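You operate a simulated robot arm through the tools that you are given. There is no shell and no other tool.

You run a simulated robot arm. Do the job below in one go: nothing can be reset, and whatever is moved stays where it is left.

TASK
Shut the line down: both arcs off, then the drive, the pump and the power key.
Fine: in that order; weld switches to off; leave the other controls.

The check looks at the end state, three seconds after you hand in, the way a careful person would. Anything else that was tipped, shoved, dropped, spilled or broken makes it a failure.

THE ROBOT
A 6-joint arm with a two-finger gripper, fixed in place. Base frame: the origin is on the floor under the middle of its stand, x ahead of it, y to its left, z up; the work surface is at about z = 0.872. Readings come in m, degrees, newtons and seconds.
With the tool pointing down near the work surface it reaches from about 0.14 to 0.68 m from the base axis. Its first joint turns from -66.0 to 66.0 degrees. Payload 2.45 kg.
Tool frame: the origin (TCP) lies between the finger pads and is the grasp point; the fingertips stand 0.03 m ahead of it; z points along the fingers, y is the line along which they close. The gripper opens to 0.106 m; its body begins 0.079 m behind the TCP.
Orientation is told as [roll, pitch, yaw] about the base's x, y, z axes, in that order, counted from this pose: with the fingers straight down and closing along the base's y, the tool's x points along the base's -x, its y along +y and its z along -z.

THE INTERFACE
- The arm moves only by the tool drive_tool. Its argument "increments" is a list of rows, each an object of numbers (a shift or turn left out is 0, a gripper value left out holds the last): "tx", "ty", "tz": the shift along the base's x, y, z in m; "rx", "ry", "rz": the turn, a rotation vector about the base's x, y, z in degrees. In form: [{"tx": .., "ty": .., "tz": .., "rx": .., "ry": .., "rz": ..}, ...]. A call has 1 to 20 rows; each row is the pose to reach, as a shift and turn from the pose commanded when the call began. "claw" is the opening in per cent of the stroke, from 0 (shut) to 100 (fully open), set as the call begins (left out, the last holds). Each row takes 0.2 s and may step no farther than 0.05 m and 8.6 degrees from the row before; otherwise, or with a gripper value out of range, the whole call is refused. Where a pose cannot be reached the arm comes as near as it can. A force on the tool above 50 N (or 10 N above the force at the start of the call, whichever is more), or a blocked arm, ends the call early, and 0.2 s more pass. Each finger travels about 0.153 m/s and halts on what it meets, pressing with about 25 N; the grip force reading is that of the motor and also rises with nothing between the fingers. The clock runs only during rows and for 0.2 s after the last one: add rows that repeat a pose to give the fingers time. It gives the time, the measured TCP pose, the force on the tool (base axes), the opening and the grip force at its end, in the units of the frame above (readings bear some noise), with the torque about the TCP (base axes, N m) and any sound that the robot's microphone picked up.
- Cameras (640 x 400 px; columns grow to the right, rows downward): "scene" is fixed at [0.0634, 0.4151, 1.4059]; the picture's right is [-0.71, -0.71, 0.00], its down [-0.38, 0.38, -0.84] and it looks along [0.60, -0.60, -0.54] (base axes); focal length 214 px, centre (320, 200). "wrist" rides on the gripper at [0.076, -0.002, -0.106] in the tool frame; the picture's right is [0.02, 1.00, 0.00], its down [-0.78, 0.02, -0.62] and it looks along [-0.62, 0.01, 0.78] (tool axes); focal length 247 px, centre (320, 200). There is no depth. A picture from a camera that has moved, and an enlarged one, comes with that camera's place and axes in the base frame and with its lens.
- capture(camera): a new picture of that camera. The clock stands still meanwhile.
- inspect(camera, box): a new picture of the part [left, top, right, bottom] of that camera's present view, enlarged. The clock stands still meanwhile.
- finish_job(): hands the job in; it is judged then, once.

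Places have to be worked out from the pictures, the camera data and where the tool is seen. Open the gripper and draw the arm clear of the work before you hand the job in, unless the task says otherwise.

The tools are called after "Call:" as name(argument=value, ...) on one line, values as JSON. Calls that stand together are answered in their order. drive_tool: Moves the arm, as the interface text tells. Its arguments: {"type":"object","properties":{"increments":{"type":"array","items":{"type":"object","properties":{"tx":{"type":"number"},"ty":{"type":"number"},"tz":{"type":"number"},"rx":{"type":"number"},"ry":{"type":"number"},"rz":{"type":"number"}}}},"claw":{"type":"number"}},"required":["increments"]} The other tools are called the same way: capture (camera) takes a picture; inspect (camera, box) takes an enlarged picture of a part of a camera's view; finish_job () hands the job in.

At the start:

```text
time_s: 0.0
ee_pos: [0.3307, -0.146, 1.3191]
orientation: [0.0, -0.1, 0.0]
ft_force: [-0.5, 0.5, -0.2]
ft_torque: [-0.01, -0.02, -0.01]
gripper_width: 0.1061
finger_force: 0.0
```

scene: 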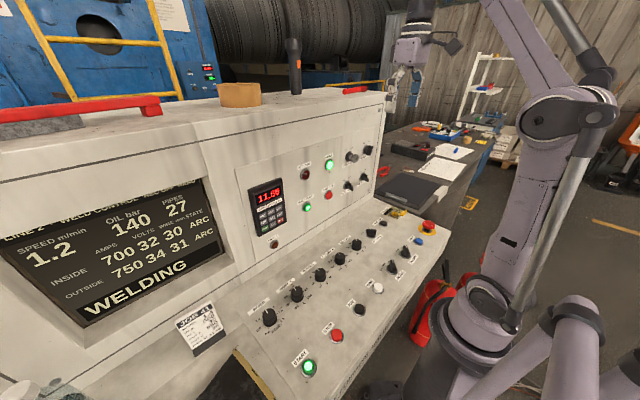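
wrist: 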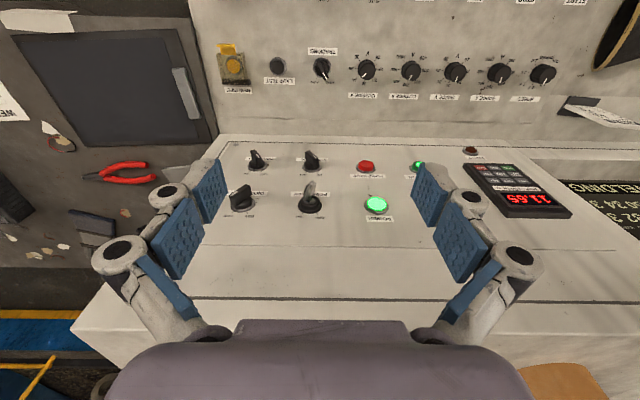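

I'll start by looking closer at the console from both cameras to read the labels.

Call:
inspect(camera="scene", box=[240, 130, 400, 230])

Call:
inspect(camera="scene", box=[240, 200, 448, 330])

Call:
inspect(camera="scene", box=[240, 270, 448, 400])

Call:
inspect(camera="scene", box=[0, 170, 240, 330])

Call:
inspect(camera="wrist", box=[200, 130, 520, 230])

Call:
inspect(camera="wrist", box=[200, 0, 360, 110])

Call:
inspect(camera="wrist", box=[340, 0, 600, 110])

```text
4.00 times, centred on (320, 180) of scene
camera zoom: at [0.0634, 0.4151, 1.4059], right [-0.71, -0.71, 0.0], down [-0.38, 0.38, -0.84], along [0.6, -0.6, -0.54], focal length 858 px, centre (320, 280)
```

zoom: 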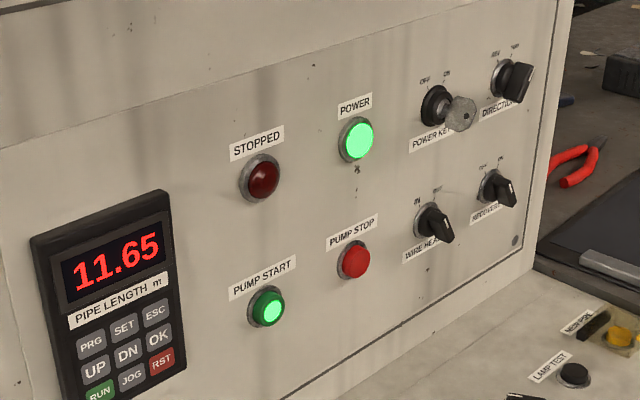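

```text
3.08 times, centred on (344, 265) of scene
camera zoom: at [0.0634, 0.4151, 1.4059], right [-0.71, -0.71, 0.0], down [-0.38, 0.38, -0.84], along [0.6, -0.6, -0.54], focal length 660 px, centre (246, 0)
```

zoom: 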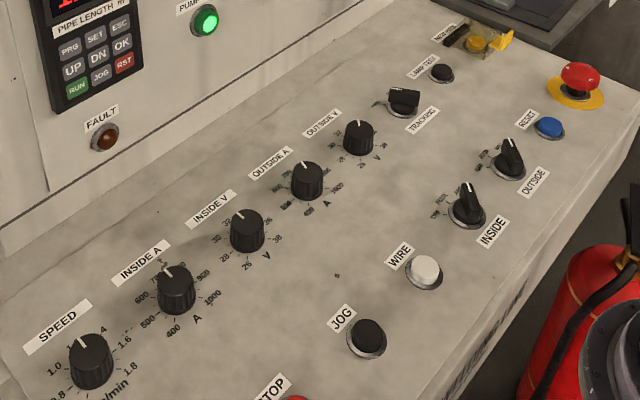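

```text
3.08 times, centred on (344, 335) of scene
camera zoom: at [0.0634, 0.4151, 1.4059], right [-0.71, -0.71, 0.0], down [-0.38, 0.38, -0.84], along [0.6, -0.6, -0.54], focal length 660 px, centre (246, -215)
```

zoom: 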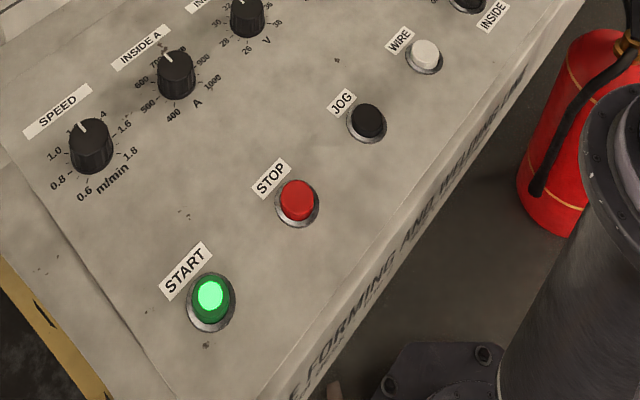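

```text
2.50 times, centred on (120, 250) of scene
camera zoom: at [0.0634, 0.4151, 1.4059], right [-0.71, -0.71, 0.0], down [-0.38, 0.38, -0.84], along [0.6, -0.6, -0.54], focal length 536 px, centre (820, 75)
```

zoom: 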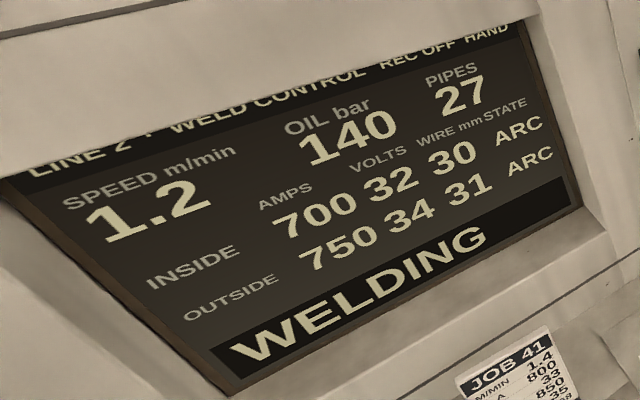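

```text
2.00 times, centred on (360, 180) of wrist
camera zoom: at [0.2548, -0.146, 1.4262], right [-0.02, 1.0, 0.0], down [0.78, 0.02, 0.62], along [0.62, 0.01, -0.78], focal length 494 px, centre (240, 240)
```

zoom: 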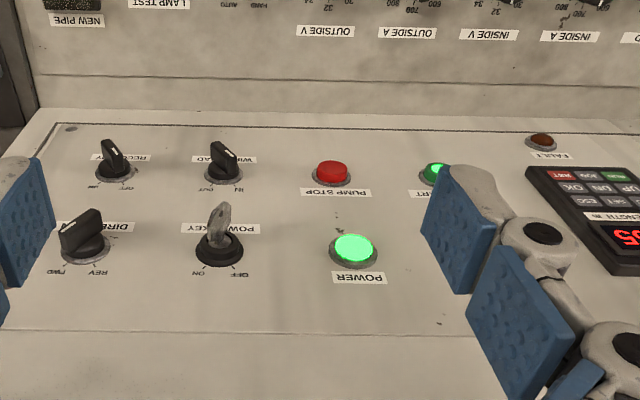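

```text
3.64 times, centred on (280, 55) of wrist
camera zoom: at [0.2548, -0.146, 1.4262], right [-0.02, 1.0, 0.0], down [0.78, 0.02, 0.62], along [0.62, 0.01, -0.78], focal length 898 px, centre (466, 727)
```

zoom: 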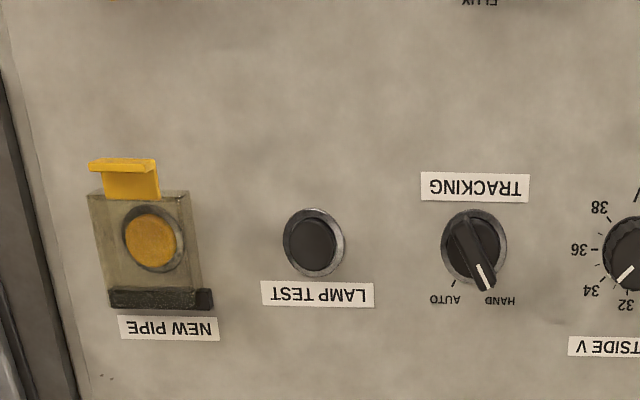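

```text
2.46 times, centred on (470, 55) of wrist
camera zoom: at [0.2548, -0.146, 1.4262], right [-0.02, 1.0, 0.0], down [0.78, 0.02, 0.62], along [0.62, 0.01, -0.78], focal length 608 px, centre (-49, 557)
```

zoom: 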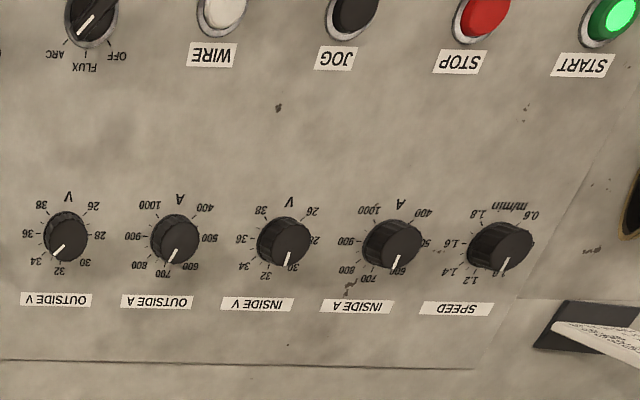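

The console has a vertical panel at x≈0.5 (PUMP STOP about (0.49,-0.056,1.02), key about (0.49,-0.157,1.136)) and a near-horizontal desk at z≈0.86. I'll move the wrist camera back and toward +y to see the front row (STOP, INSIDE, OUTSIDE) well.

Call:
drive_tool(increments=[{"tx": -0.022, "ty": 0.03, "tz": -0.01}, {"tx": -0.044, "ty": 0.06, "tz": -0.02}, {"tx": -0.066, "ty": 0.09, "tz": -0.03}, {"tx": -0.09, "ty": 0.12, "tz": -0.04}, {"tx": -0.11, "ty": 0.146, "tz": -0.05}, {"tx": -0.11, "ty": 0.146, "tz": -0.05}], claw=30)

Call:
capture(camera="wrist")

Call:
capture(camera="scene")

```text
time_s: 1.4
ee_pos: [0.2213, 0.0021, 1.27]
orientation: [0.0, 0.0, 0.0]
ft_force: [0.3, -0.2, -0.4]
ft_torque: [-0.01, -0.02, 0.01]
gripper_width: 0.032
finger_force: 0.1
```

```text
taken
camera wrist: at [0.1452, 0.001, 1.376], right [-0.02, 1.0, 0.0], down [0.78, 0.02, 0.62], along [0.62, 0.01, -0.78], focal length 247 px, centre (320, 200)
```

wrist: 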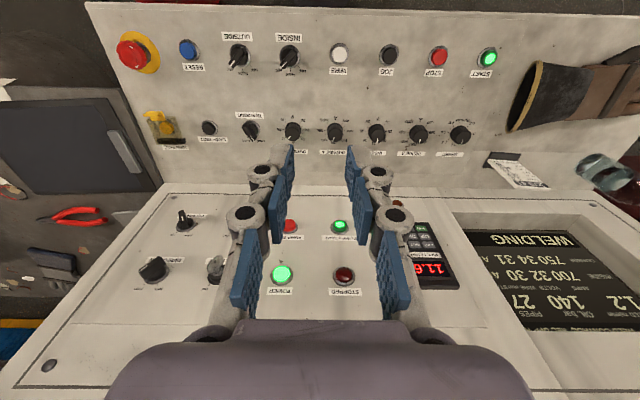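

```text
taken
```

scene: 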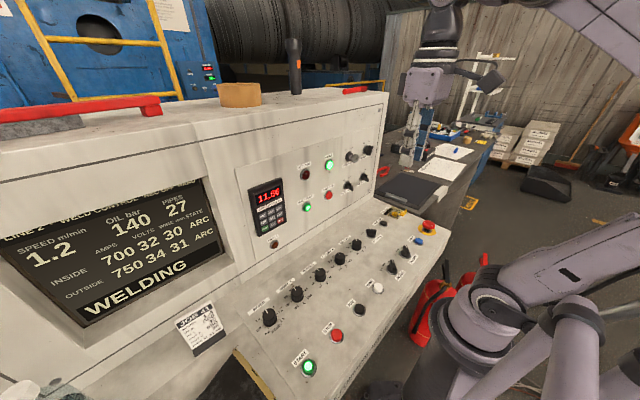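

Good overview. I'll zoom in on the weld switches, STOP button, and the upper panel.

Call:
inspect(camera="wrist", box=[200, 20, 328, 100])

Call:
inspect(camera="wrist", box=[370, 20, 530, 120])

Call:
inspect(camera="scene", box=[370, 210, 450, 260])

Call:
inspect(camera="scene", box=[310, 140, 390, 190])

```text
5.00 times, centred on (264, 60) of wrist
camera zoom: at [0.1452, 0.001, 1.376], right [-0.02, 1.0, 0.0], down [0.78, 0.02, 0.62], along [0.62, 0.01, -0.78], focal length 1235 px, centre (600, 900)
```

zoom: 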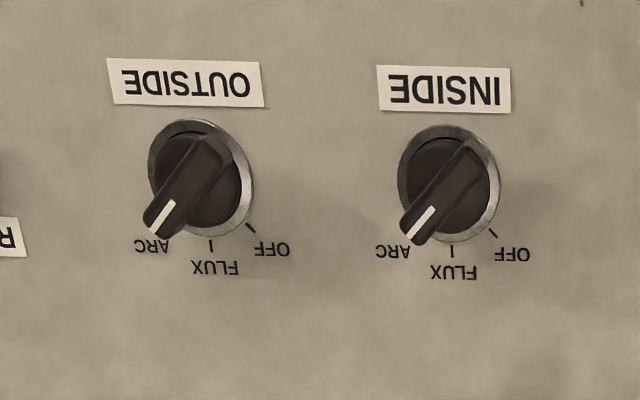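

```text
4.00 times, centred on (450, 70) of wrist
camera zoom: at [0.1452, 0.001, 1.376], right [-0.02, 1.0, 0.0], down [0.78, 0.02, 0.62], along [0.62, 0.01, -0.78], focal length 988 px, centre (-200, 720)
```

zoom: 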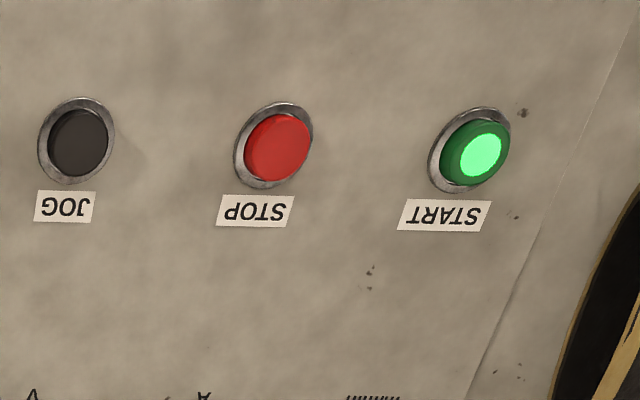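

```text
8.00 times, centred on (410, 235) of scene
camera zoom: at [0.0634, 0.4151, 1.4059], right [-0.71, -0.71, 0.0], down [-0.38, 0.38, -0.84], along [0.6, -0.6, -0.54], focal length 1716 px, centre (-400, -80)
```

zoom: 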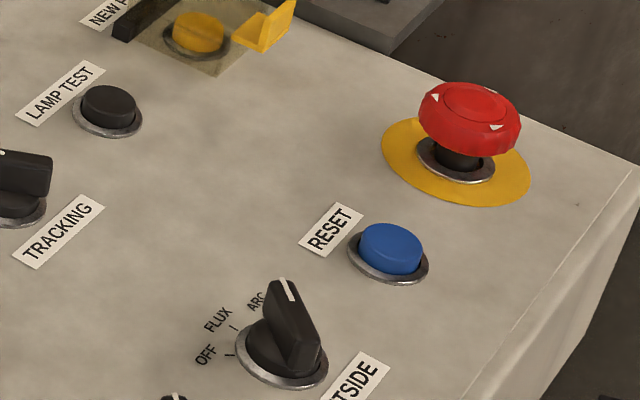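

```text
8.00 times, centred on (350, 165) of scene
camera zoom: at [0.0634, 0.4151, 1.4059], right [-0.71, -0.71, 0.0], down [-0.38, 0.38, -0.84], along [0.6, -0.6, -0.54], focal length 1716 px, centre (80, 480)
```

zoom: 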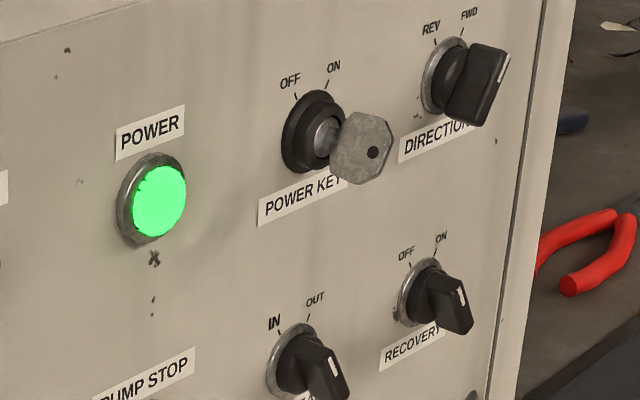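

Switches read as ARC at −45°, FLUX 0°, OFF +45° about the desk normal (x-forward). INSIDE is at about (0.222,-0.055) and OUTSIDE about (0.222,-0.145). I'll move above INSIDE with the tool yawed −45° so the fingers straddle the handle, staying high.

Call:
drive_tool(increments=[{"ty": -0.008, "tz": -0.038, "rz": -6.43}, {"ty": -0.016, "tz": -0.077, "rz": -12.86}, {"ty": -0.025, "tz": -0.115, "rz": -19.29}, {"ty": -0.033, "tz": -0.154, "rz": -25.71}, {"ty": -0.041, "tz": -0.193, "rz": -32.14}, {"ty": -0.049, "tz": -0.231, "rz": -38.57}, {"ty": -0.057, "tz": -0.27, "rz": -45}, {"ty": -0.057, "tz": -0.27, "rz": -45}], claw=45)

Call:
capture(camera="wrist")

Call:
capture(camera="scene")

```text
time_s: 3.2
ee_pos: [0.2212, -0.0563, 0.9958]
orientation: [0.0, 0.0, -45.2]
ft_force: [-0.6, -0.5, 0.5]
ft_torque: [0.01, 0.02, -0.03]
gripper_width: 0.0475
finger_force: 0.0
```

```text
taken
camera wrist: at [0.1654, -0.0018, 1.1026], right [0.69, 0.72, 0.0], down [0.56, -0.54, 0.62], along [0.45, -0.43, -0.78], focal length 247 px, centre (320, 200)
```

wrist: 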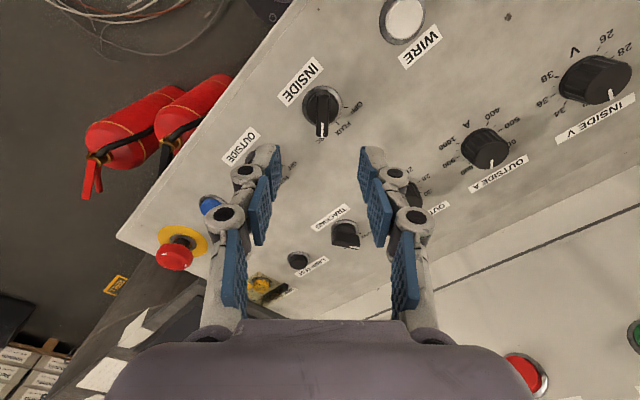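

```text
taken
```

scene: 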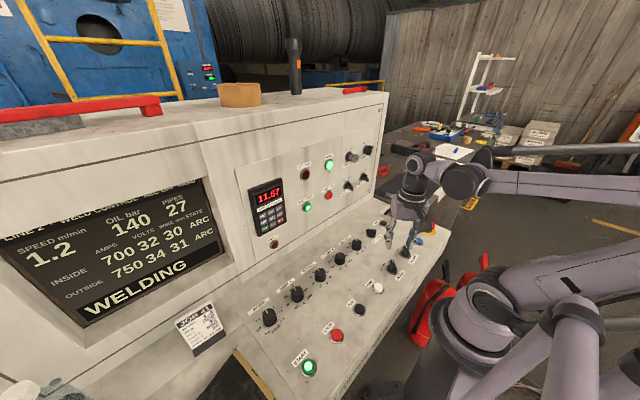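

The handle appears aligned vertically in the wrist view near column 321. I'll zoom to refine its position relative to the fingers.

Call:
inspect(camera="wrist", box=[270, 60, 390, 160])

Call:
inspect(camera="scene", box=[360, 210, 440, 290])

```text
4.00 times, centred on (330, 110) of wrist
camera zoom: at [0.1654, -0.0018, 1.1026], right [0.69, 0.72, 0.0], down [0.56, -0.54, 0.62], along [0.45, -0.43, -0.78], focal length 988 px, centre (280, 560)
```

zoom: 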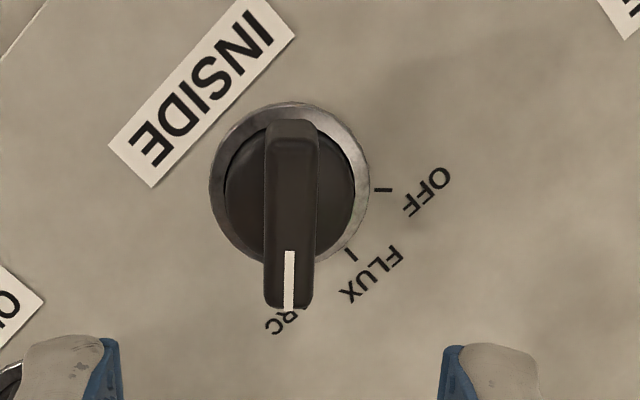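

```text
5.00 times, centred on (400, 250) of scene
camera zoom: at [0.0634, 0.4151, 1.4059], right [-0.71, -0.71, 0.0], down [-0.38, 0.38, -0.84], along [0.6, -0.6, -0.54], focal length 1072 px, centre (-80, -50)
```

zoom: 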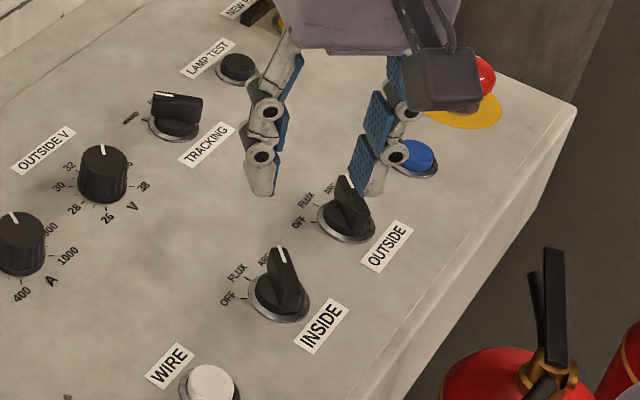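

Ring centre computes to about (0.2235,-0.054), z≈0.862; handle is ~41 mm long, 11 mm wide. I'll correct 3 mm laterally and descend so the fingertips are just above the handle top, then look.

Call:
drive_tool(increments=[{"tx": 0.0023, "ty": 0.0021, "tz": -0.025}, {"tx": 0.0023, "ty": 0.0021, "tz": -0.05}, {"tx": 0.0023, "ty": 0.0021, "tz": -0.066}, {"tx": 0.0023, "ty": 0.0021, "tz": -0.066}])

Call:
capture(camera="wrist")

Call:
inspect(camera="scene", box=[350, 210, 446, 270])

```text
time_s: 4.2
ee_pos: [0.2219, -0.0535, 0.9325]
orientation: [0.1, 0.0, -45.1]
ft_force: [-0.1, 1.0, -0.2]
ft_torque: [0.0, -0.02, 0.0]
gripper_width: 0.0478
finger_force: 0.0
```

```text
taken
camera wrist: at [0.1676, 0.0009, 1.0389], right [0.69, 0.72, 0.0], down [0.57, -0.54, 0.62], along [0.45, -0.43, -0.78], focal length 247 px, centre (320, 200)
```

wrist: 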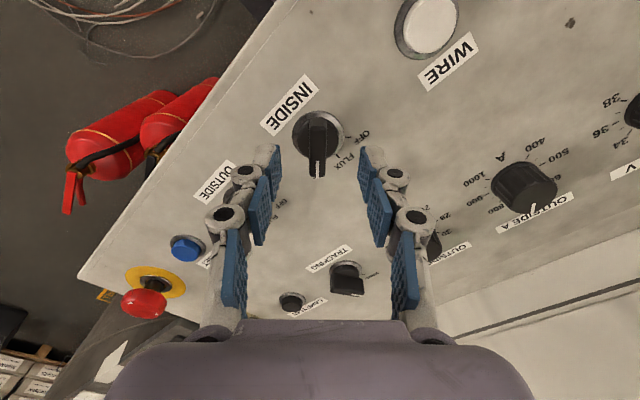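

```text
6.67 times, centred on (398, 240) of scene
camera zoom: at [0.0634, 0.4151, 1.4059], right [-0.71, -0.71, 0.0], down [-0.38, 0.38, -0.84], along [0.6, -0.6, -0.54], focal length 1430 px, centre (-200, -67)
```

zoom: 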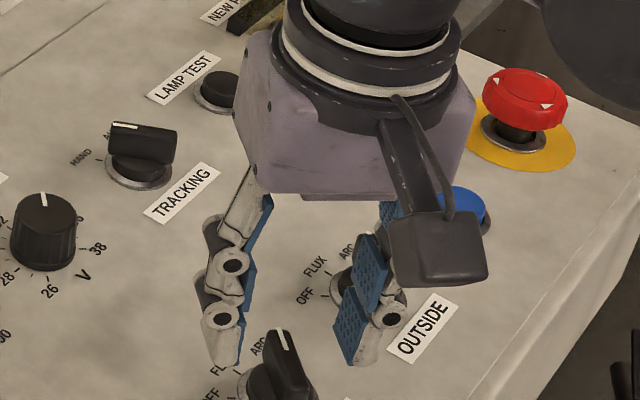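

Handle is centred between the fingers. I'll descend to TCP z≈0.905 (tips ≈0.875), still above the ring, and check.

Call:
drive_tool(increments=[{"tz": -0.01}, {"tz": -0.02}, {"tz": -0.0275}, {"tz": -0.0275}])

Call:
inspect(camera="wrist", box=[220, 100, 420, 225])

Call:
inspect(camera="scene", box=[350, 220, 446, 280])

```text
time_s: 5.2
ee_pos: [0.2233, -0.055, 0.9038]
orientation: [0.0, 0.0, -44.9]
ft_force: [0.2, -0.6, -0.1]
ft_torque: [-0.01, 0.03, 0.03]
gripper_width: 0.0477
finger_force: 0.0
```

```text
3.20 times, centred on (320, 162) of wrist
camera zoom: at [0.1684, -0.0004, 1.012], right [0.69, 0.72, 0.0], down [0.57, -0.54, 0.62], along [0.45, -0.43, -0.78], focal length 790 px, centre (320, 320)
```

zoom: 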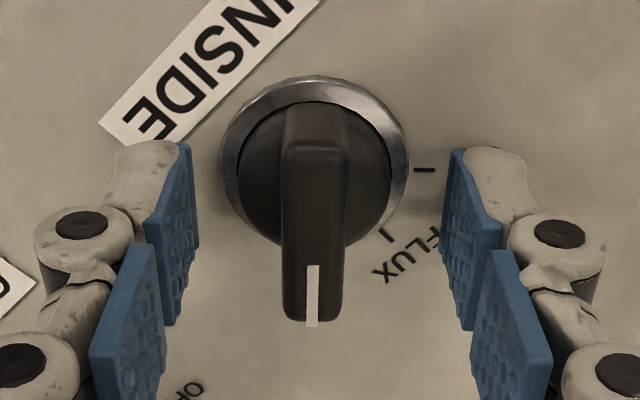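

```text
6.67 times, centred on (398, 250) of scene
camera zoom: at [0.0634, 0.4151, 1.4059], right [-0.71, -0.71, 0.0], down [-0.38, 0.38, -0.84], along [0.6, -0.6, -0.54], focal length 1430 px, centre (-200, -133)
```

zoom: 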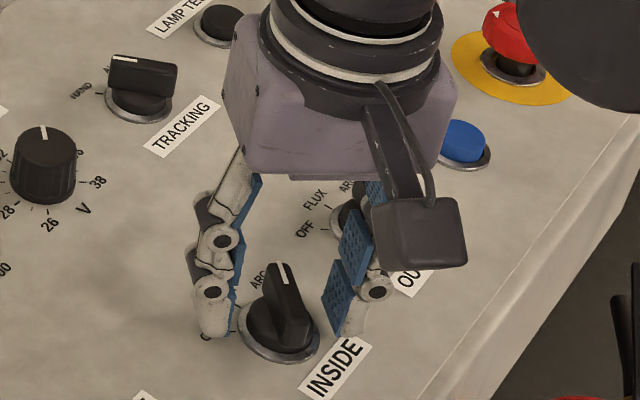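

Fingers straddle the handle with about 15 mm overlap and no contact. I'll close the gripper on it.

Call:
drive_tool(increments=[{"tz": 0}, {"tz": 0}, {"tz": 0}], claw=0)

Call:
inspect(camera="wrist", box=[220, 100, 420, 225])

```text
time_s: 6.0
ee_pos: [0.2226, -0.0542, 0.9041]
orientation: [-0.2, -0.1, -45.1]
ft_force: [-8.8, -11.8, 5.6]
ft_torque: [-0.27, 0.47, 0.03]
gripper_width: 0.028
finger_force: 45.0
```

```text
3.20 times, centred on (320, 162) of wrist
camera zoom: at [0.1679, -0.0009, 1.0121], right [0.69, 0.72, 0.0], down [0.57, -0.54, 0.62], along [0.45, -0.43, -0.78], focal length 790 px, centre (320, 320)
```

zoom: 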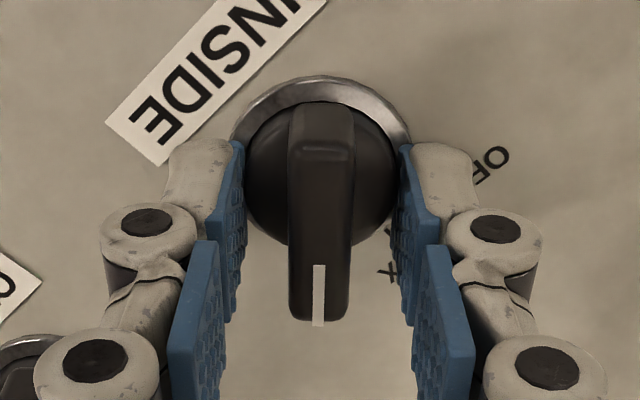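

The fingers stopped at 28 mm — they met the round knob base rather than the wing. I'll open, raise ~7 mm, and close on the wing itself.

Call:
drive_tool(increments=[{"tz": 0.0}, {"tz": 0.0}, {"tx": -0.001, "ty": -0.001, "tz": 0.007}, {"tx": -0.001, "ty": -0.001, "tz": 0.007}], claw=42)

Call:
drive_tool(increments=[{"tz": 0}, {"tz": 0}, {"tz": 0}], claw=0)

Call:
inspect(camera="wrist", box=[220, 100, 420, 225])

Call:
inspect(camera="scene", box=[350, 220, 446, 280])

```text
time_s: 7.0
ee_pos: [0.2219, -0.0551, 0.9128]
orientation: [0.0, 0.0, -45.0]
ft_force: [1.0, 0.3, -0.8]
ft_torque: [0.0, 0.02, 0.03]
gripper_width: 0.0446
finger_force: 0.0
```

```text
time_s: 7.8
ee_pos: [0.2226, -0.0543, 0.9124]
orientation: [0.0, 0.1, -45.0]
ft_force: [1.3, 2.2, 12.7]
ft_torque: [0.09, -0.02, 0.01]
gripper_width: 0.0108
finger_force: 38.0
```

```text
3.20 times, centred on (320, 162) of wrist
camera zoom: at [0.1679, -0.0017, 1.0199], right [0.69, 0.72, 0.0], down [0.57, -0.54, 0.62], along [0.45, -0.43, -0.78], focal length 790 px, centre (320, 320)
```

zoom: 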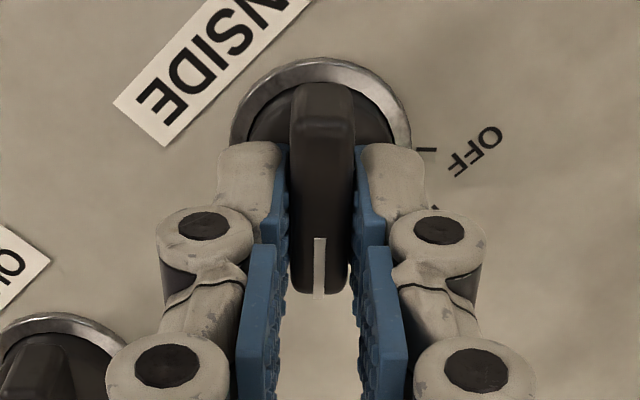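

```text
6.67 times, centred on (398, 250) of scene
camera zoom: at [0.0633, 0.4152, 1.4059], right [-0.71, -0.71, 0.0], down [-0.38, 0.38, -0.84], along [0.6, -0.6, -0.54], focal length 1430 px, centre (-200, -133)
```

zoom: 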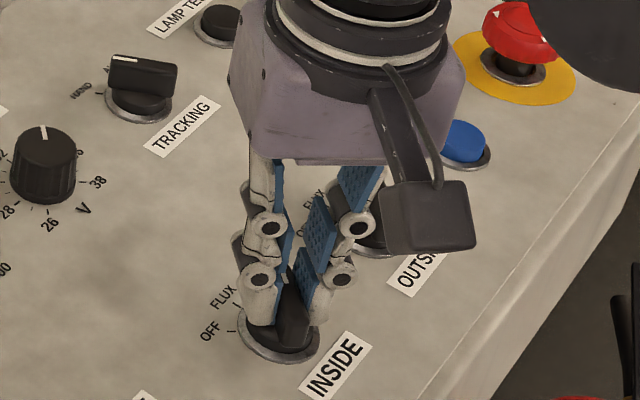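

Now gripping the wing (10.8 mm). I'll rotate the tool +90° about vertical to carry INSIDE from ARC through FLUX to OFF.

Call:
drive_tool(increments=[{"rz": 7.5, "tz": 0.0005}, {"rz": 15, "tz": 0.001}, {"rz": 22.5, "tz": 0.001}, {"rz": 30, "tz": 0.001}, {"rz": 37.5, "tz": 0.001}, {"rz": 45, "tz": 0.001}, {"rz": 52.5, "tz": 0.001}, {"rz": 60, "tz": 0.001}, {"rz": 67.5, "tz": 0.001}, {"rz": 75, "tz": 0.001}, {"rz": 82.5, "tz": 0.001}, {"rz": 90, "tz": 0.001}, {"rz": 91, "tz": 0.001}, {"rz": 91, "tz": 0.001}])

Call:
inspect(camera="wrist", box=[220, 100, 420, 225])

Call:
capture(camera="scene")

```text
time_s: 10.9
ee_pos: [0.2239, -0.0506, 0.9138]
orientation: [0.8, -0.8, 46.0]
ft_force: [-2.3, 4.7, 5.7]
ft_torque: [0.03, 0.18, -0.59]
gripper_width: 0.0104
finger_force: 38.2
stopped in row 14: the force on the tool passed its limit at 50 N (the readings are from after the stop); the commanded pose is now the measured one
```

```text
3.20 times, centred on (320, 162) of wrist
camera zoom: at [0.1704, -0.1081, 1.0197], right [-0.73, 0.68, 0.01], down [0.53, 0.56, 0.63], along [0.42, 0.47, -0.77], focal length 790 px, centre (320, 320)
```

zoom: 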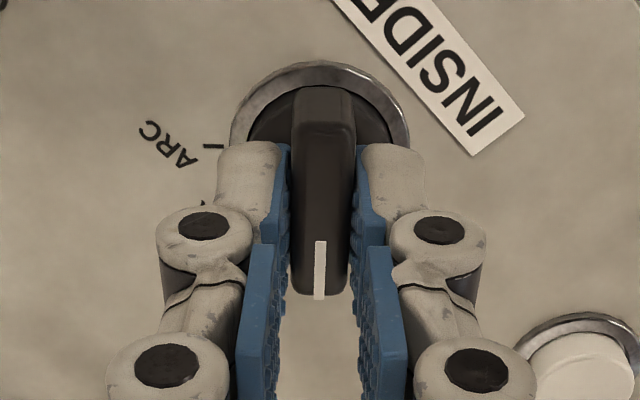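

```text
taken
```

scene: 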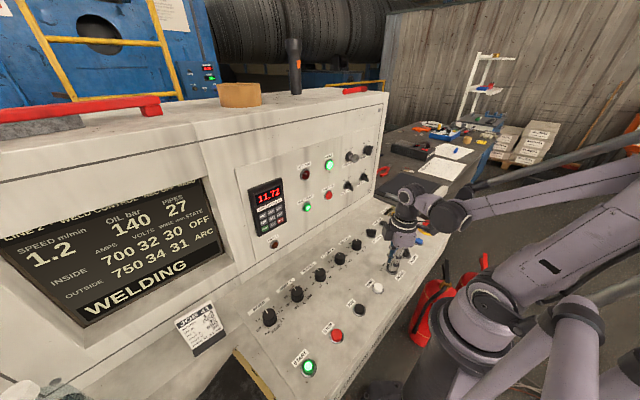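

The screen now shows INSIDE OFF; the stop was the switch's end stop. I'll release, check that it stays, and rise clear.

Call:
drive_tool(increments=[{"tz": 0}, {"tz": 0}, {"tz": 0.02}, {"tz": 0.05}, {"tz": 0.08}, {"tz": 0.08}], claw=42)

Call:
inspect(camera="wrist", box=[220, 60, 420, 185])

Call:
inspect(camera="scene", box=[0, 170, 240, 330])

```text
time_s: 12.3
ee_pos: [0.2231, -0.0504, 0.995]
orientation: [0.7, -0.8, 45.9]
ft_force: [0.2, 0.1, -0.1]
ft_torque: [0.03, -0.01, 0.0]
gripper_width: 0.0446
finger_force: 0.1
```

```text
3.20 times, centred on (320, 122) of wrist
camera zoom: at [0.171, -0.1075, 1.1006], right [-0.73, 0.68, 0.01], down [0.53, 0.56, 0.63], along [0.42, 0.47, -0.77], focal length 790 px, centre (320, 448)
```

zoom: 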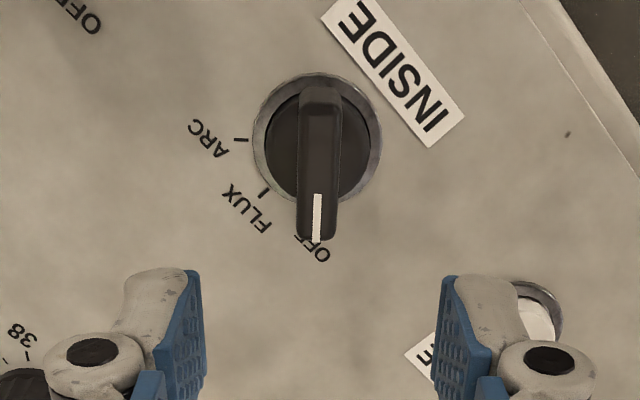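

```text
2.50 times, centred on (120, 250) of scene
camera zoom: at [0.0634, 0.4151, 1.4059], right [-0.71, -0.71, 0.0], down [-0.38, 0.38, -0.84], along [0.6, -0.6, -0.54], focal length 536 px, centre (820, 75)
```

zoom: 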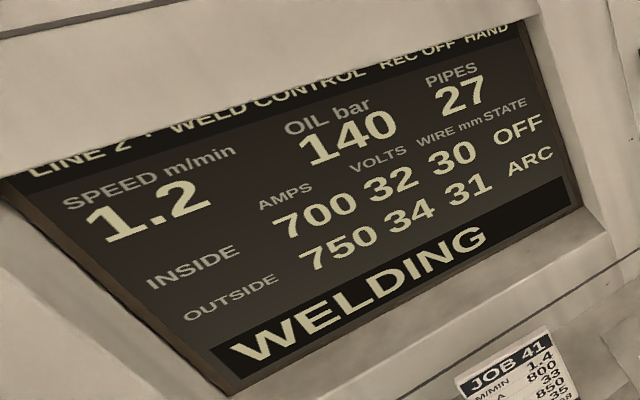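

INSIDE is firmly at OFF. OUTSIDE should be about 90 mm toward −y, around (0.2225,-0.142); I'll move above it while turning back to yaw −45° and removing the slight tilt.

Call:
drive_tool(increments=[{"ty": -0.0076, "rx": -0.075, "ry": 0.073, "rz": -7.58}, {"ty": -0.0152, "rx": -0.15, "ry": 0.147, "rz": -15.17}, {"ty": -0.0229, "rx": -0.225, "ry": 0.22, "rz": -22.75}, {"ty": -0.0305, "rx": -0.3, "ry": 0.293, "rz": -30.33}, {"ty": -0.038, "rx": -0.375, "ry": 0.367, "rz": -37.92}, {"ty": -0.0458, "rx": -0.45, "ry": 0.44, "rz": -45.5}, {"ty": -0.0534, "rx": -0.525, "ry": 0.513, "rz": -53.08}, {"ty": -0.061, "rx": -0.6, "ry": 0.587, "rz": -60.67}, {"ty": -0.0687, "rx": -0.675, "ry": 0.66, "rz": -68.25}, {"ty": -0.0763, "rx": -0.75, "ry": 0.733, "rz": -75.83}, {"ty": -0.084, "rx": -0.825, "ry": 0.807, "rz": -83.42}, {"tx": -0.0008, "ty": -0.0916, "tz": -0.01, "rx": -0.9, "ry": 0.88, "rz": -91}, {"tx": -0.0008, "ty": -0.0916, "tz": -0.03, "rx": -0.9, "ry": 0.88, "rz": -91}, {"tx": -0.0008, "ty": -0.0916, "tz": -0.03, "rx": -0.9, "ry": 0.88, "rz": -91}])

Call:
inspect(camera="wrist", box=[220, 60, 420, 185])

Call:
capture(camera="scene")

```text
time_s: 15.3
ee_pos: [0.2207, -0.1426, 0.9653]
orientation: [0.0, 0.0, -45.0]
ft_force: [-0.4, 0.5, -0.2]
ft_torque: [0.02, 0.0, 0.02]
gripper_width: 0.0446
finger_force: 0.0
```

```text
3.20 times, centred on (320, 122) of wrist
camera zoom: at [0.1664, -0.0889, 1.0718], right [0.69, 0.72, 0.0], down [0.57, -0.54, 0.62], along [0.45, -0.43, -0.78], focal length 790 px, centre (320, 448)
```

zoom: 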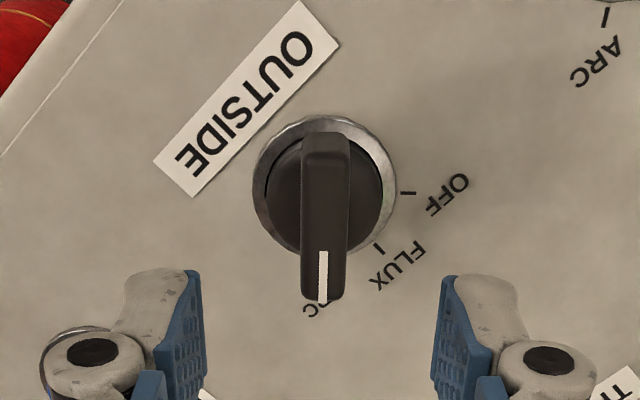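

```text
taken
```

scene: 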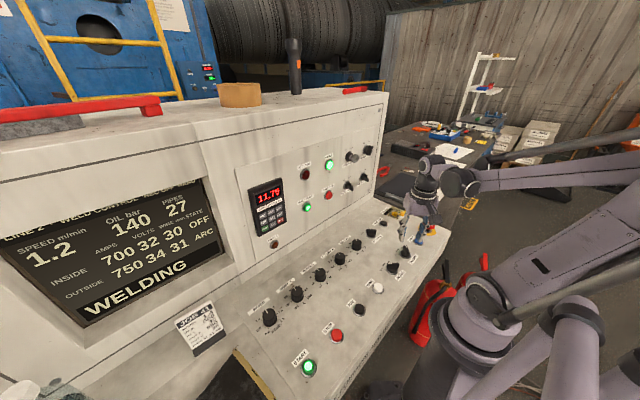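

OUTSIDE wing is nearly centred between the fingers (about 1 mm off). I'll apply that correction, descend to z≈0.914, and close on the wing.

Call:
drive_tool(increments=[{"tx": 0.0006, "ty": 0.0006, "tz": -0.02}, {"tx": 0.0006, "ty": 0.0006, "tz": -0.04}, {"tx": 0.0006, "ty": 0.0006, "tz": -0.051}, {"tx": 0.0006, "ty": 0.0006, "tz": -0.051}])

Call:
drive_tool(increments=[{"tz": 0}, {"tz": 0}, {"tz": 0}], claw=0)

Call:
inspect(camera="wrist", box=[220, 100, 420, 225])

```text
time_s: 16.3
ee_pos: [0.2224, -0.1413, 0.9141]
orientation: [-0.1, 0.0, -45.0]
ft_force: [0.2, 0.5, -0.1]
ft_torque: [-0.01, 0.03, 0.01]
gripper_width: 0.0446
finger_force: 0.0
```

```text
time_s: 17.1
ee_pos: [0.2227, -0.1418, 0.913]
orientation: [-0.2, 0.0, -45.0]
ft_force: [-2.4, -5.7, -0.3]
ft_torque: [0.03, 0.29, 0.06]
gripper_width: 0.0107
finger_force: 37.9
```

```text
3.20 times, centred on (320, 162) of wrist
camera zoom: at [0.1676, -0.0888, 1.0203], right [0.69, 0.72, 0.0], down [0.57, -0.54, 0.62], along [0.45, -0.43, -0.78], focal length 790 px, centre (320, 320)
```

zoom: 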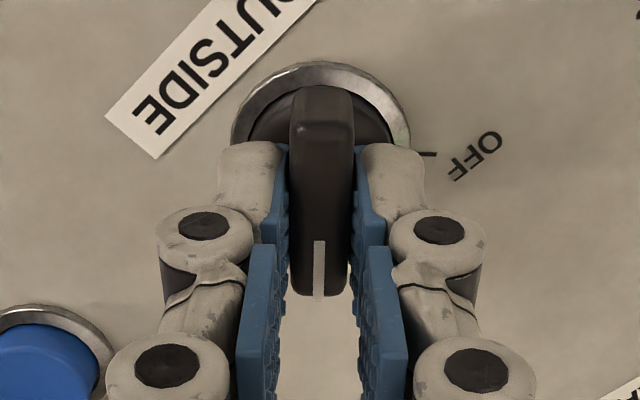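

Gripped on the wing at 10.7 mm with little side load. Rotating +90° to take OUTSIDE to OFF.

Call:
drive_tool(increments=[{"rz": 7.5, "tx": -0.0004, "ty": -0.0004}, {"rz": 15, "tx": -0.0004, "ty": -0.0004}, {"rz": 22.5, "tx": -0.0004, "ty": -0.0004}, {"rz": 30, "tx": -0.0004, "ty": -0.0004}, {"rz": 37.5, "tx": -0.0004, "ty": -0.0004}, {"rz": 45, "tx": -0.0004, "ty": -0.0004}, {"rz": 52.5, "tx": -0.0004, "ty": -0.0004}, {"rz": 60, "tx": -0.0004, "ty": -0.0004}, {"rz": 67.5, "tx": -0.0004, "ty": -0.0004}, {"rz": 75, "tx": -0.0004, "ty": -0.0004}, {"rz": 82.5, "tx": -0.0004, "ty": -0.0004}, {"rz": 89, "tx": -0.0004, "ty": -0.0004}, {"rz": 89, "tx": -0.0004, "ty": -0.0004}])

Call:
inspect(camera="wrist", box=[220, 100, 420, 225])

Call:
capture(camera="scene")

```text
time_s: 19.9
ee_pos: [0.223, -0.1376, 0.9124]
orientation: [0.4, -0.7, 44.1]
ft_force: [3.7, 34.1, -23.5]
ft_torque: [0.98, -0.2, -0.02]
gripper_width: 0.0108
finger_force: 37.9
```

```text
3.20 times, centred on (320, 162) of wrist
camera zoom: at [0.1677, -0.1936, 1.0184], right [-0.71, 0.7, 0.0], down [0.55, 0.55, 0.63], along [0.44, 0.45, -0.78], focal length 790 px, centre (320, 320)
```

zoom: 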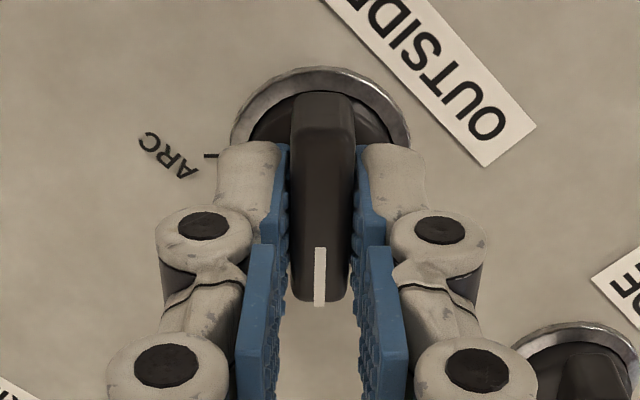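

```text
taken
```

scene: 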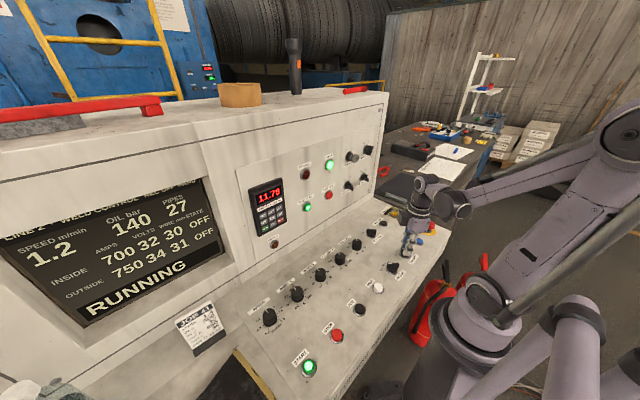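

Both states now read OFF and the screen shows RUNNING. I'll release and rise clear, then verify the pointer.

Call:
drive_tool(increments=[{"tz": 0}, {"tz": 0}, {"tz": 0.02}, {"tz": 0.05}, {"tz": 0.09}, {"tz": 0.09}], claw=42)

Call:
capture(camera="wrist")

Call:
inspect(camera="scene", box=[0, 170, 240, 330])

```text
time_s: 21.3
ee_pos: [0.2212, -0.1418, 1.0045]
orientation: [-0.1, -0.1, 44.0]
ft_force: [-0.1, 0.3, 0.8]
ft_torque: [-0.02, 0.02, 0.01]
gripper_width: 0.0449
finger_force: 0.1
```

```text
taken
camera wrist: at [0.1682, -0.1951, 1.111], right [-0.71, 0.7, 0.0], down [0.55, 0.56, 0.62], along [0.44, 0.44, -0.78], focal length 247 px, centre (320, 200)
```

wrist: 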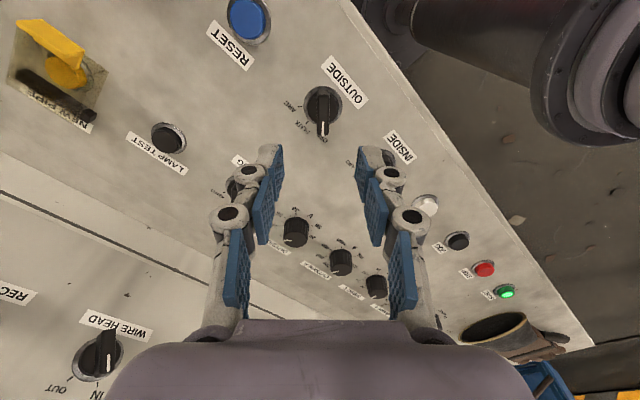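

```text
2.50 times, centred on (120, 250) of scene
camera zoom: at [0.0634, 0.4151, 1.4059], right [-0.71, -0.71, 0.0], down [-0.38, 0.38, -0.84], along [0.6, -0.6, -0.54], focal length 536 px, centre (820, 75)
```

zoom: 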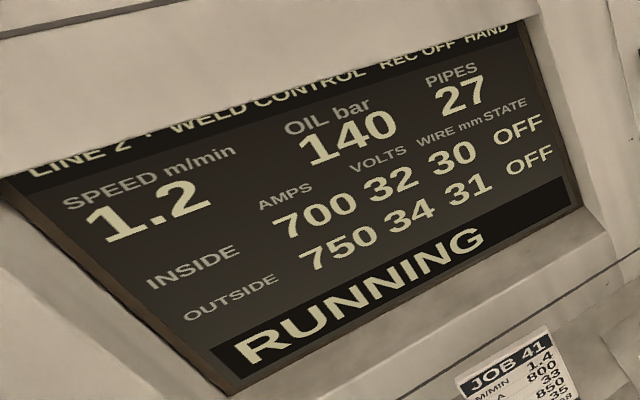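

Both weld switches confirmed OFF. Now I'll move across to above STOP (est. (0.216,0.216)), turning yaw back to 0 and closing the gripper for pressing.

Call:
drive_tool(increments=[{"ty": 0.04, "tz": 0.01, "rz": -5}, {"ty": 0.08, "tz": 0.02, "rz": -10}, {"ty": 0.12, "tz": 0.02, "rz": -15}, {"ty": 0.16, "tz": 0.02, "rz": -20}, {"ty": 0.2, "tz": 0.02, "rz": -25}, {"ty": 0.24, "tz": 0.02, "rz": -30}, {"ty": 0.28, "tz": 0.02, "rz": -35}, {"ty": 0.32, "tz": 0.02, "rz": -40}, {"tx": -0.004, "ty": 0.357, "tz": 0.02, "rz": -44}, {"tx": -0.004, "ty": 0.357, "tz": 0.02, "rz": -44}], claw=0)

Call:
capture(camera="wrist")

Call:
capture(camera="scene")

```text
time_s: 23.5
ee_pos: [0.2176, 0.2145, 1.0257]
orientation: [-0.1, 0.0, 0.0]
ft_force: [0.4, 0.5, -0.5]
ft_torque: [-0.01, 0.01, 0.0]
gripper_width: 0.0
finger_force: 24.8
```

```text
taken
camera wrist: at [0.1419, 0.2144, 1.1314], right [-0.02, 1.0, 0.0], down [0.78, 0.02, 0.62], along [0.62, 0.01, -0.78], focal length 247 px, centre (320, 200)
```

wrist: 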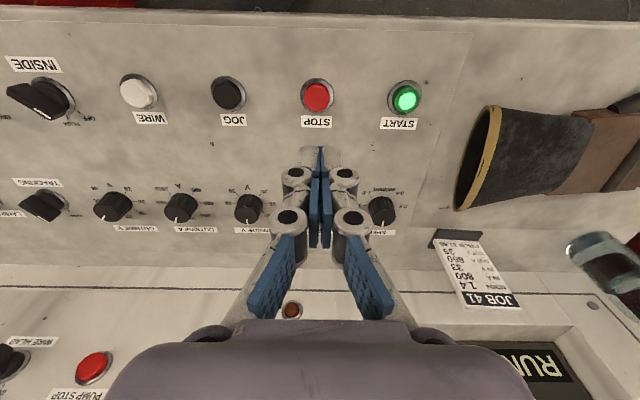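

```text
taken
```

scene: 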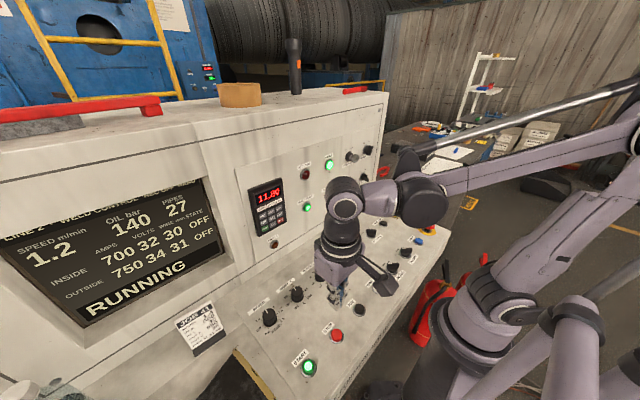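

STOP is directly ahead near column 317. I'll zoom to locate its centre.

Call:
inspect(camera="wrist", box=[260, 60, 380, 160])

Call:
inspect(camera="scene", box=[290, 270, 386, 370])

```text
4.00 times, centred on (320, 110) of wrist
camera zoom: at [0.1419, 0.2144, 1.1314], right [-0.02, 1.0, 0.0], down [0.78, 0.02, 0.62], along [0.62, 0.01, -0.78], focal length 988 px, centre (320, 560)
```

zoom: 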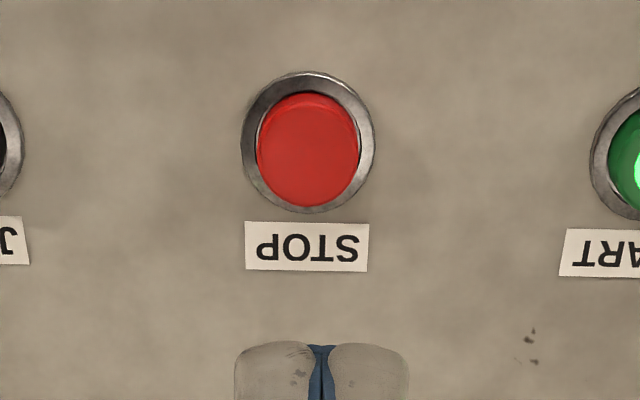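

```text
4.00 times, centred on (338, 320) of scene
camera zoom: at [0.0634, 0.4151, 1.4059], right [-0.71, -0.71, 0.0], down [-0.38, 0.38, -0.84], along [0.6, -0.6, -0.54], focal length 858 px, centre (248, -280)
```

zoom: 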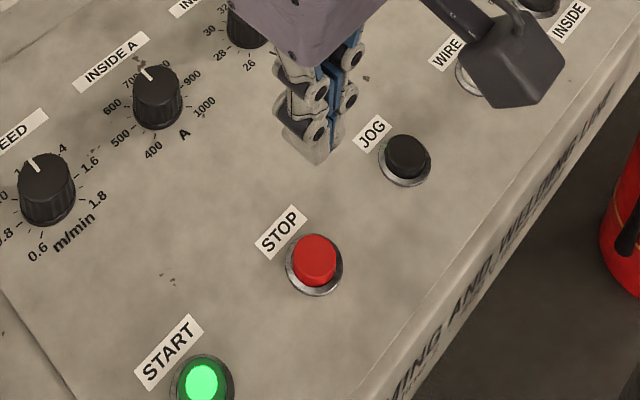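

STOP cap centre computes to about (0.216,0.2115). I'll shift and lower to ~1.5 cm above it, then check alignment.

Call:
drive_tool(increments=[{"tx": -0.0016, "ty": -0.003, "tz": -0.035}, {"tx": -0.0016, "ty": -0.003, "tz": -0.07}, {"tx": -0.0016, "ty": -0.003, "tz": -0.1}, {"tx": -0.0016, "ty": -0.003, "tz": -0.1}])

Call:
inspect(camera="wrist", box=[240, 80, 400, 180])

Call:
inspect(camera="scene", box=[290, 290, 386, 370])

```text
time_s: 24.5
ee_pos: [0.2175, 0.2116, 0.9238]
orientation: [-0.1, 0.0, 0.0]
ft_force: [-0.2, 0.2, 1.2]
ft_torque: [-0.01, 0.02, -0.02]
gripper_width: 0.0001
finger_force: 24.6
```

```text
4.00 times, centred on (320, 130) of wrist
camera zoom: at [0.1412, 0.2103, 1.0299], right [-0.02, 1.0, 0.0], down [0.78, 0.02, 0.62], along [0.62, 0.01, -0.78], focal length 988 px, centre (320, 480)
```

zoom: 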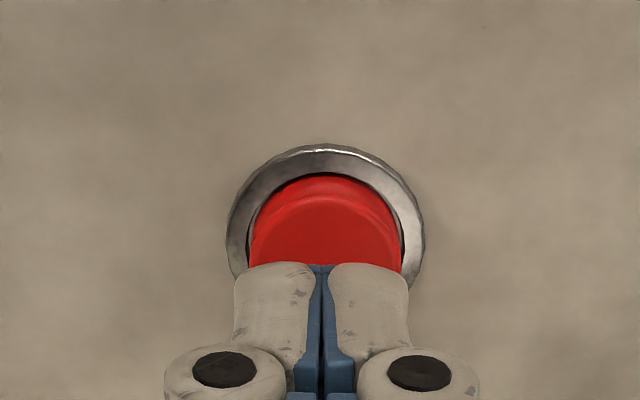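

```text
5.00 times, centred on (338, 330) of scene
camera zoom: at [0.0634, 0.4151, 1.4059], right [-0.71, -0.71, 0.0], down [-0.38, 0.38, -0.84], along [0.6, -0.6, -0.54], focal length 1072 px, centre (230, -450)
```

zoom: 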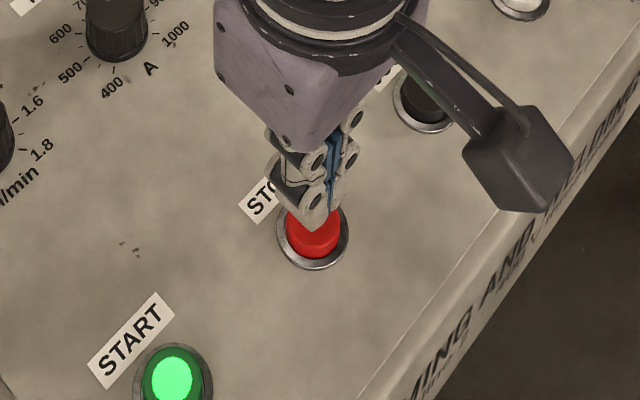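

Fingertips are centred over the STOP cap, ~1–2 cm above. I'll press down slowly in small rows; the force limit guards the end of travel.

Call:
drive_tool(increments=[{"tz": -0.005}, {"tz": -0.01}, {"tz": -0.013}, {"tz": -0.016}, {"tz": -0.018}, {"tz": -0.02}, {"tz": -0.02}])

Call:
capture(camera="scene")

```text
time_s: 26.1
ee_pos: [0.217, 0.2117, 0.904]
orientation: [-0.2, 0.1, 0.0]
ft_force: [2.8, -0.7, 49.0]
ft_torque: [-0.01, 0.01, 0.04]
gripper_width: 0.006
finger_force: 28.1
heard: click
```

```text
taken
```

scene: 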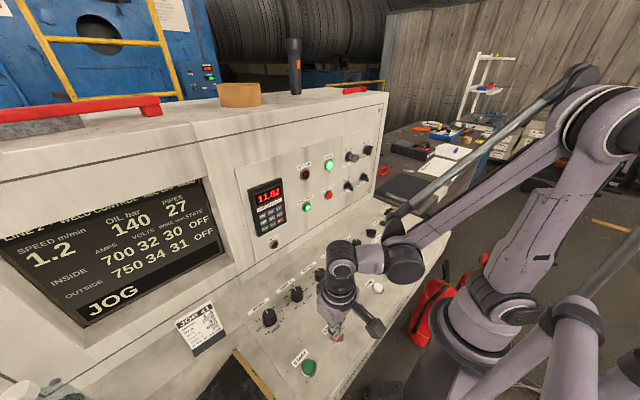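

Click heard, the START lamp went out. I'll raise off the button and read the screen.

Call:
drive_tool(increments=[{"tz": 0.015}, {"tz": 0.05}, {"tz": 0.09}, {"tz": 0.12}])

Call:
capture(camera="scene")

Call:
inspect(camera="scene", box=[0, 170, 240, 330])

Call:
capture(camera="wrist")

```text
time_s: 27.1
ee_pos: [0.2164, 0.2117, 1.0254]
orientation: [-0.1, 0.0, 0.0]
ft_force: [-0.4, 0.5, 0.1]
ft_torque: [0.01, -0.06, 0.01]
gripper_width: 0.0
finger_force: 29.0
```

```text
taken
```

scene: 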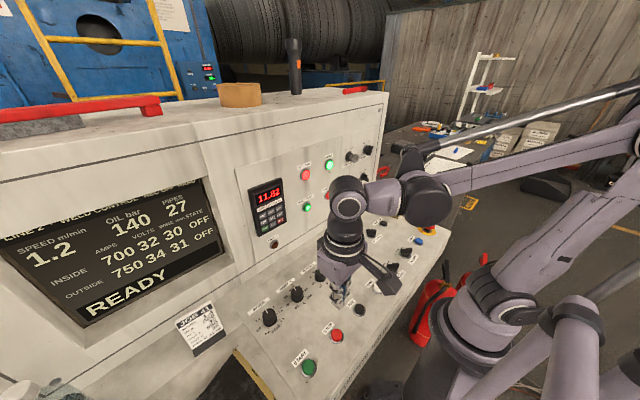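

```text
2.50 times, centred on (120, 250) of scene
camera zoom: at [0.0634, 0.4151, 1.4059], right [-0.71, -0.71, 0.0], down [-0.38, 0.38, -0.84], along [0.6, -0.6, -0.54], focal length 536 px, centre (820, 75)
```

zoom: 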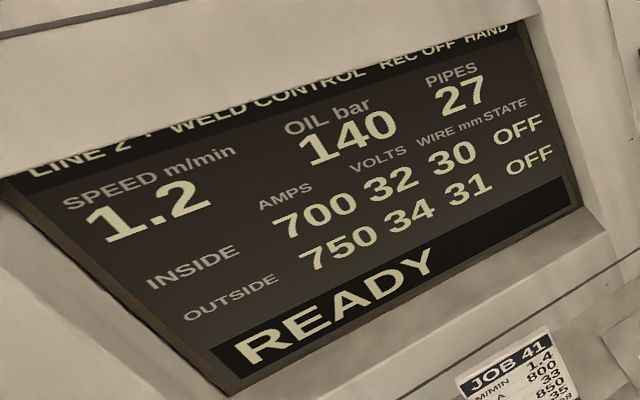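

```text
taken
camera wrist: at [0.1393, 0.21, 1.1324], right [-0.02, 1.0, 0.0], down [0.78, 0.02, 0.62], along [0.62, 0.01, -0.78], focal length 247 px, centre (320, 200)
```

wrist: 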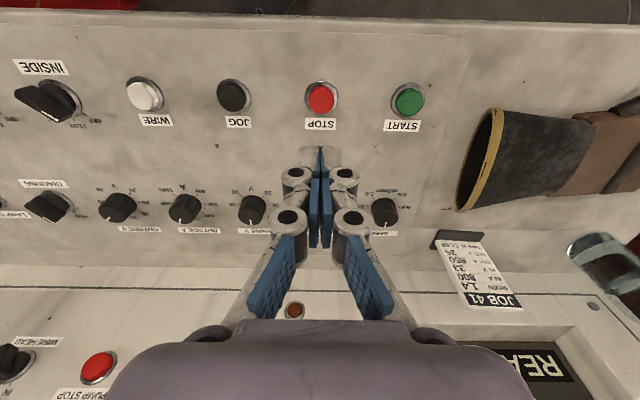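

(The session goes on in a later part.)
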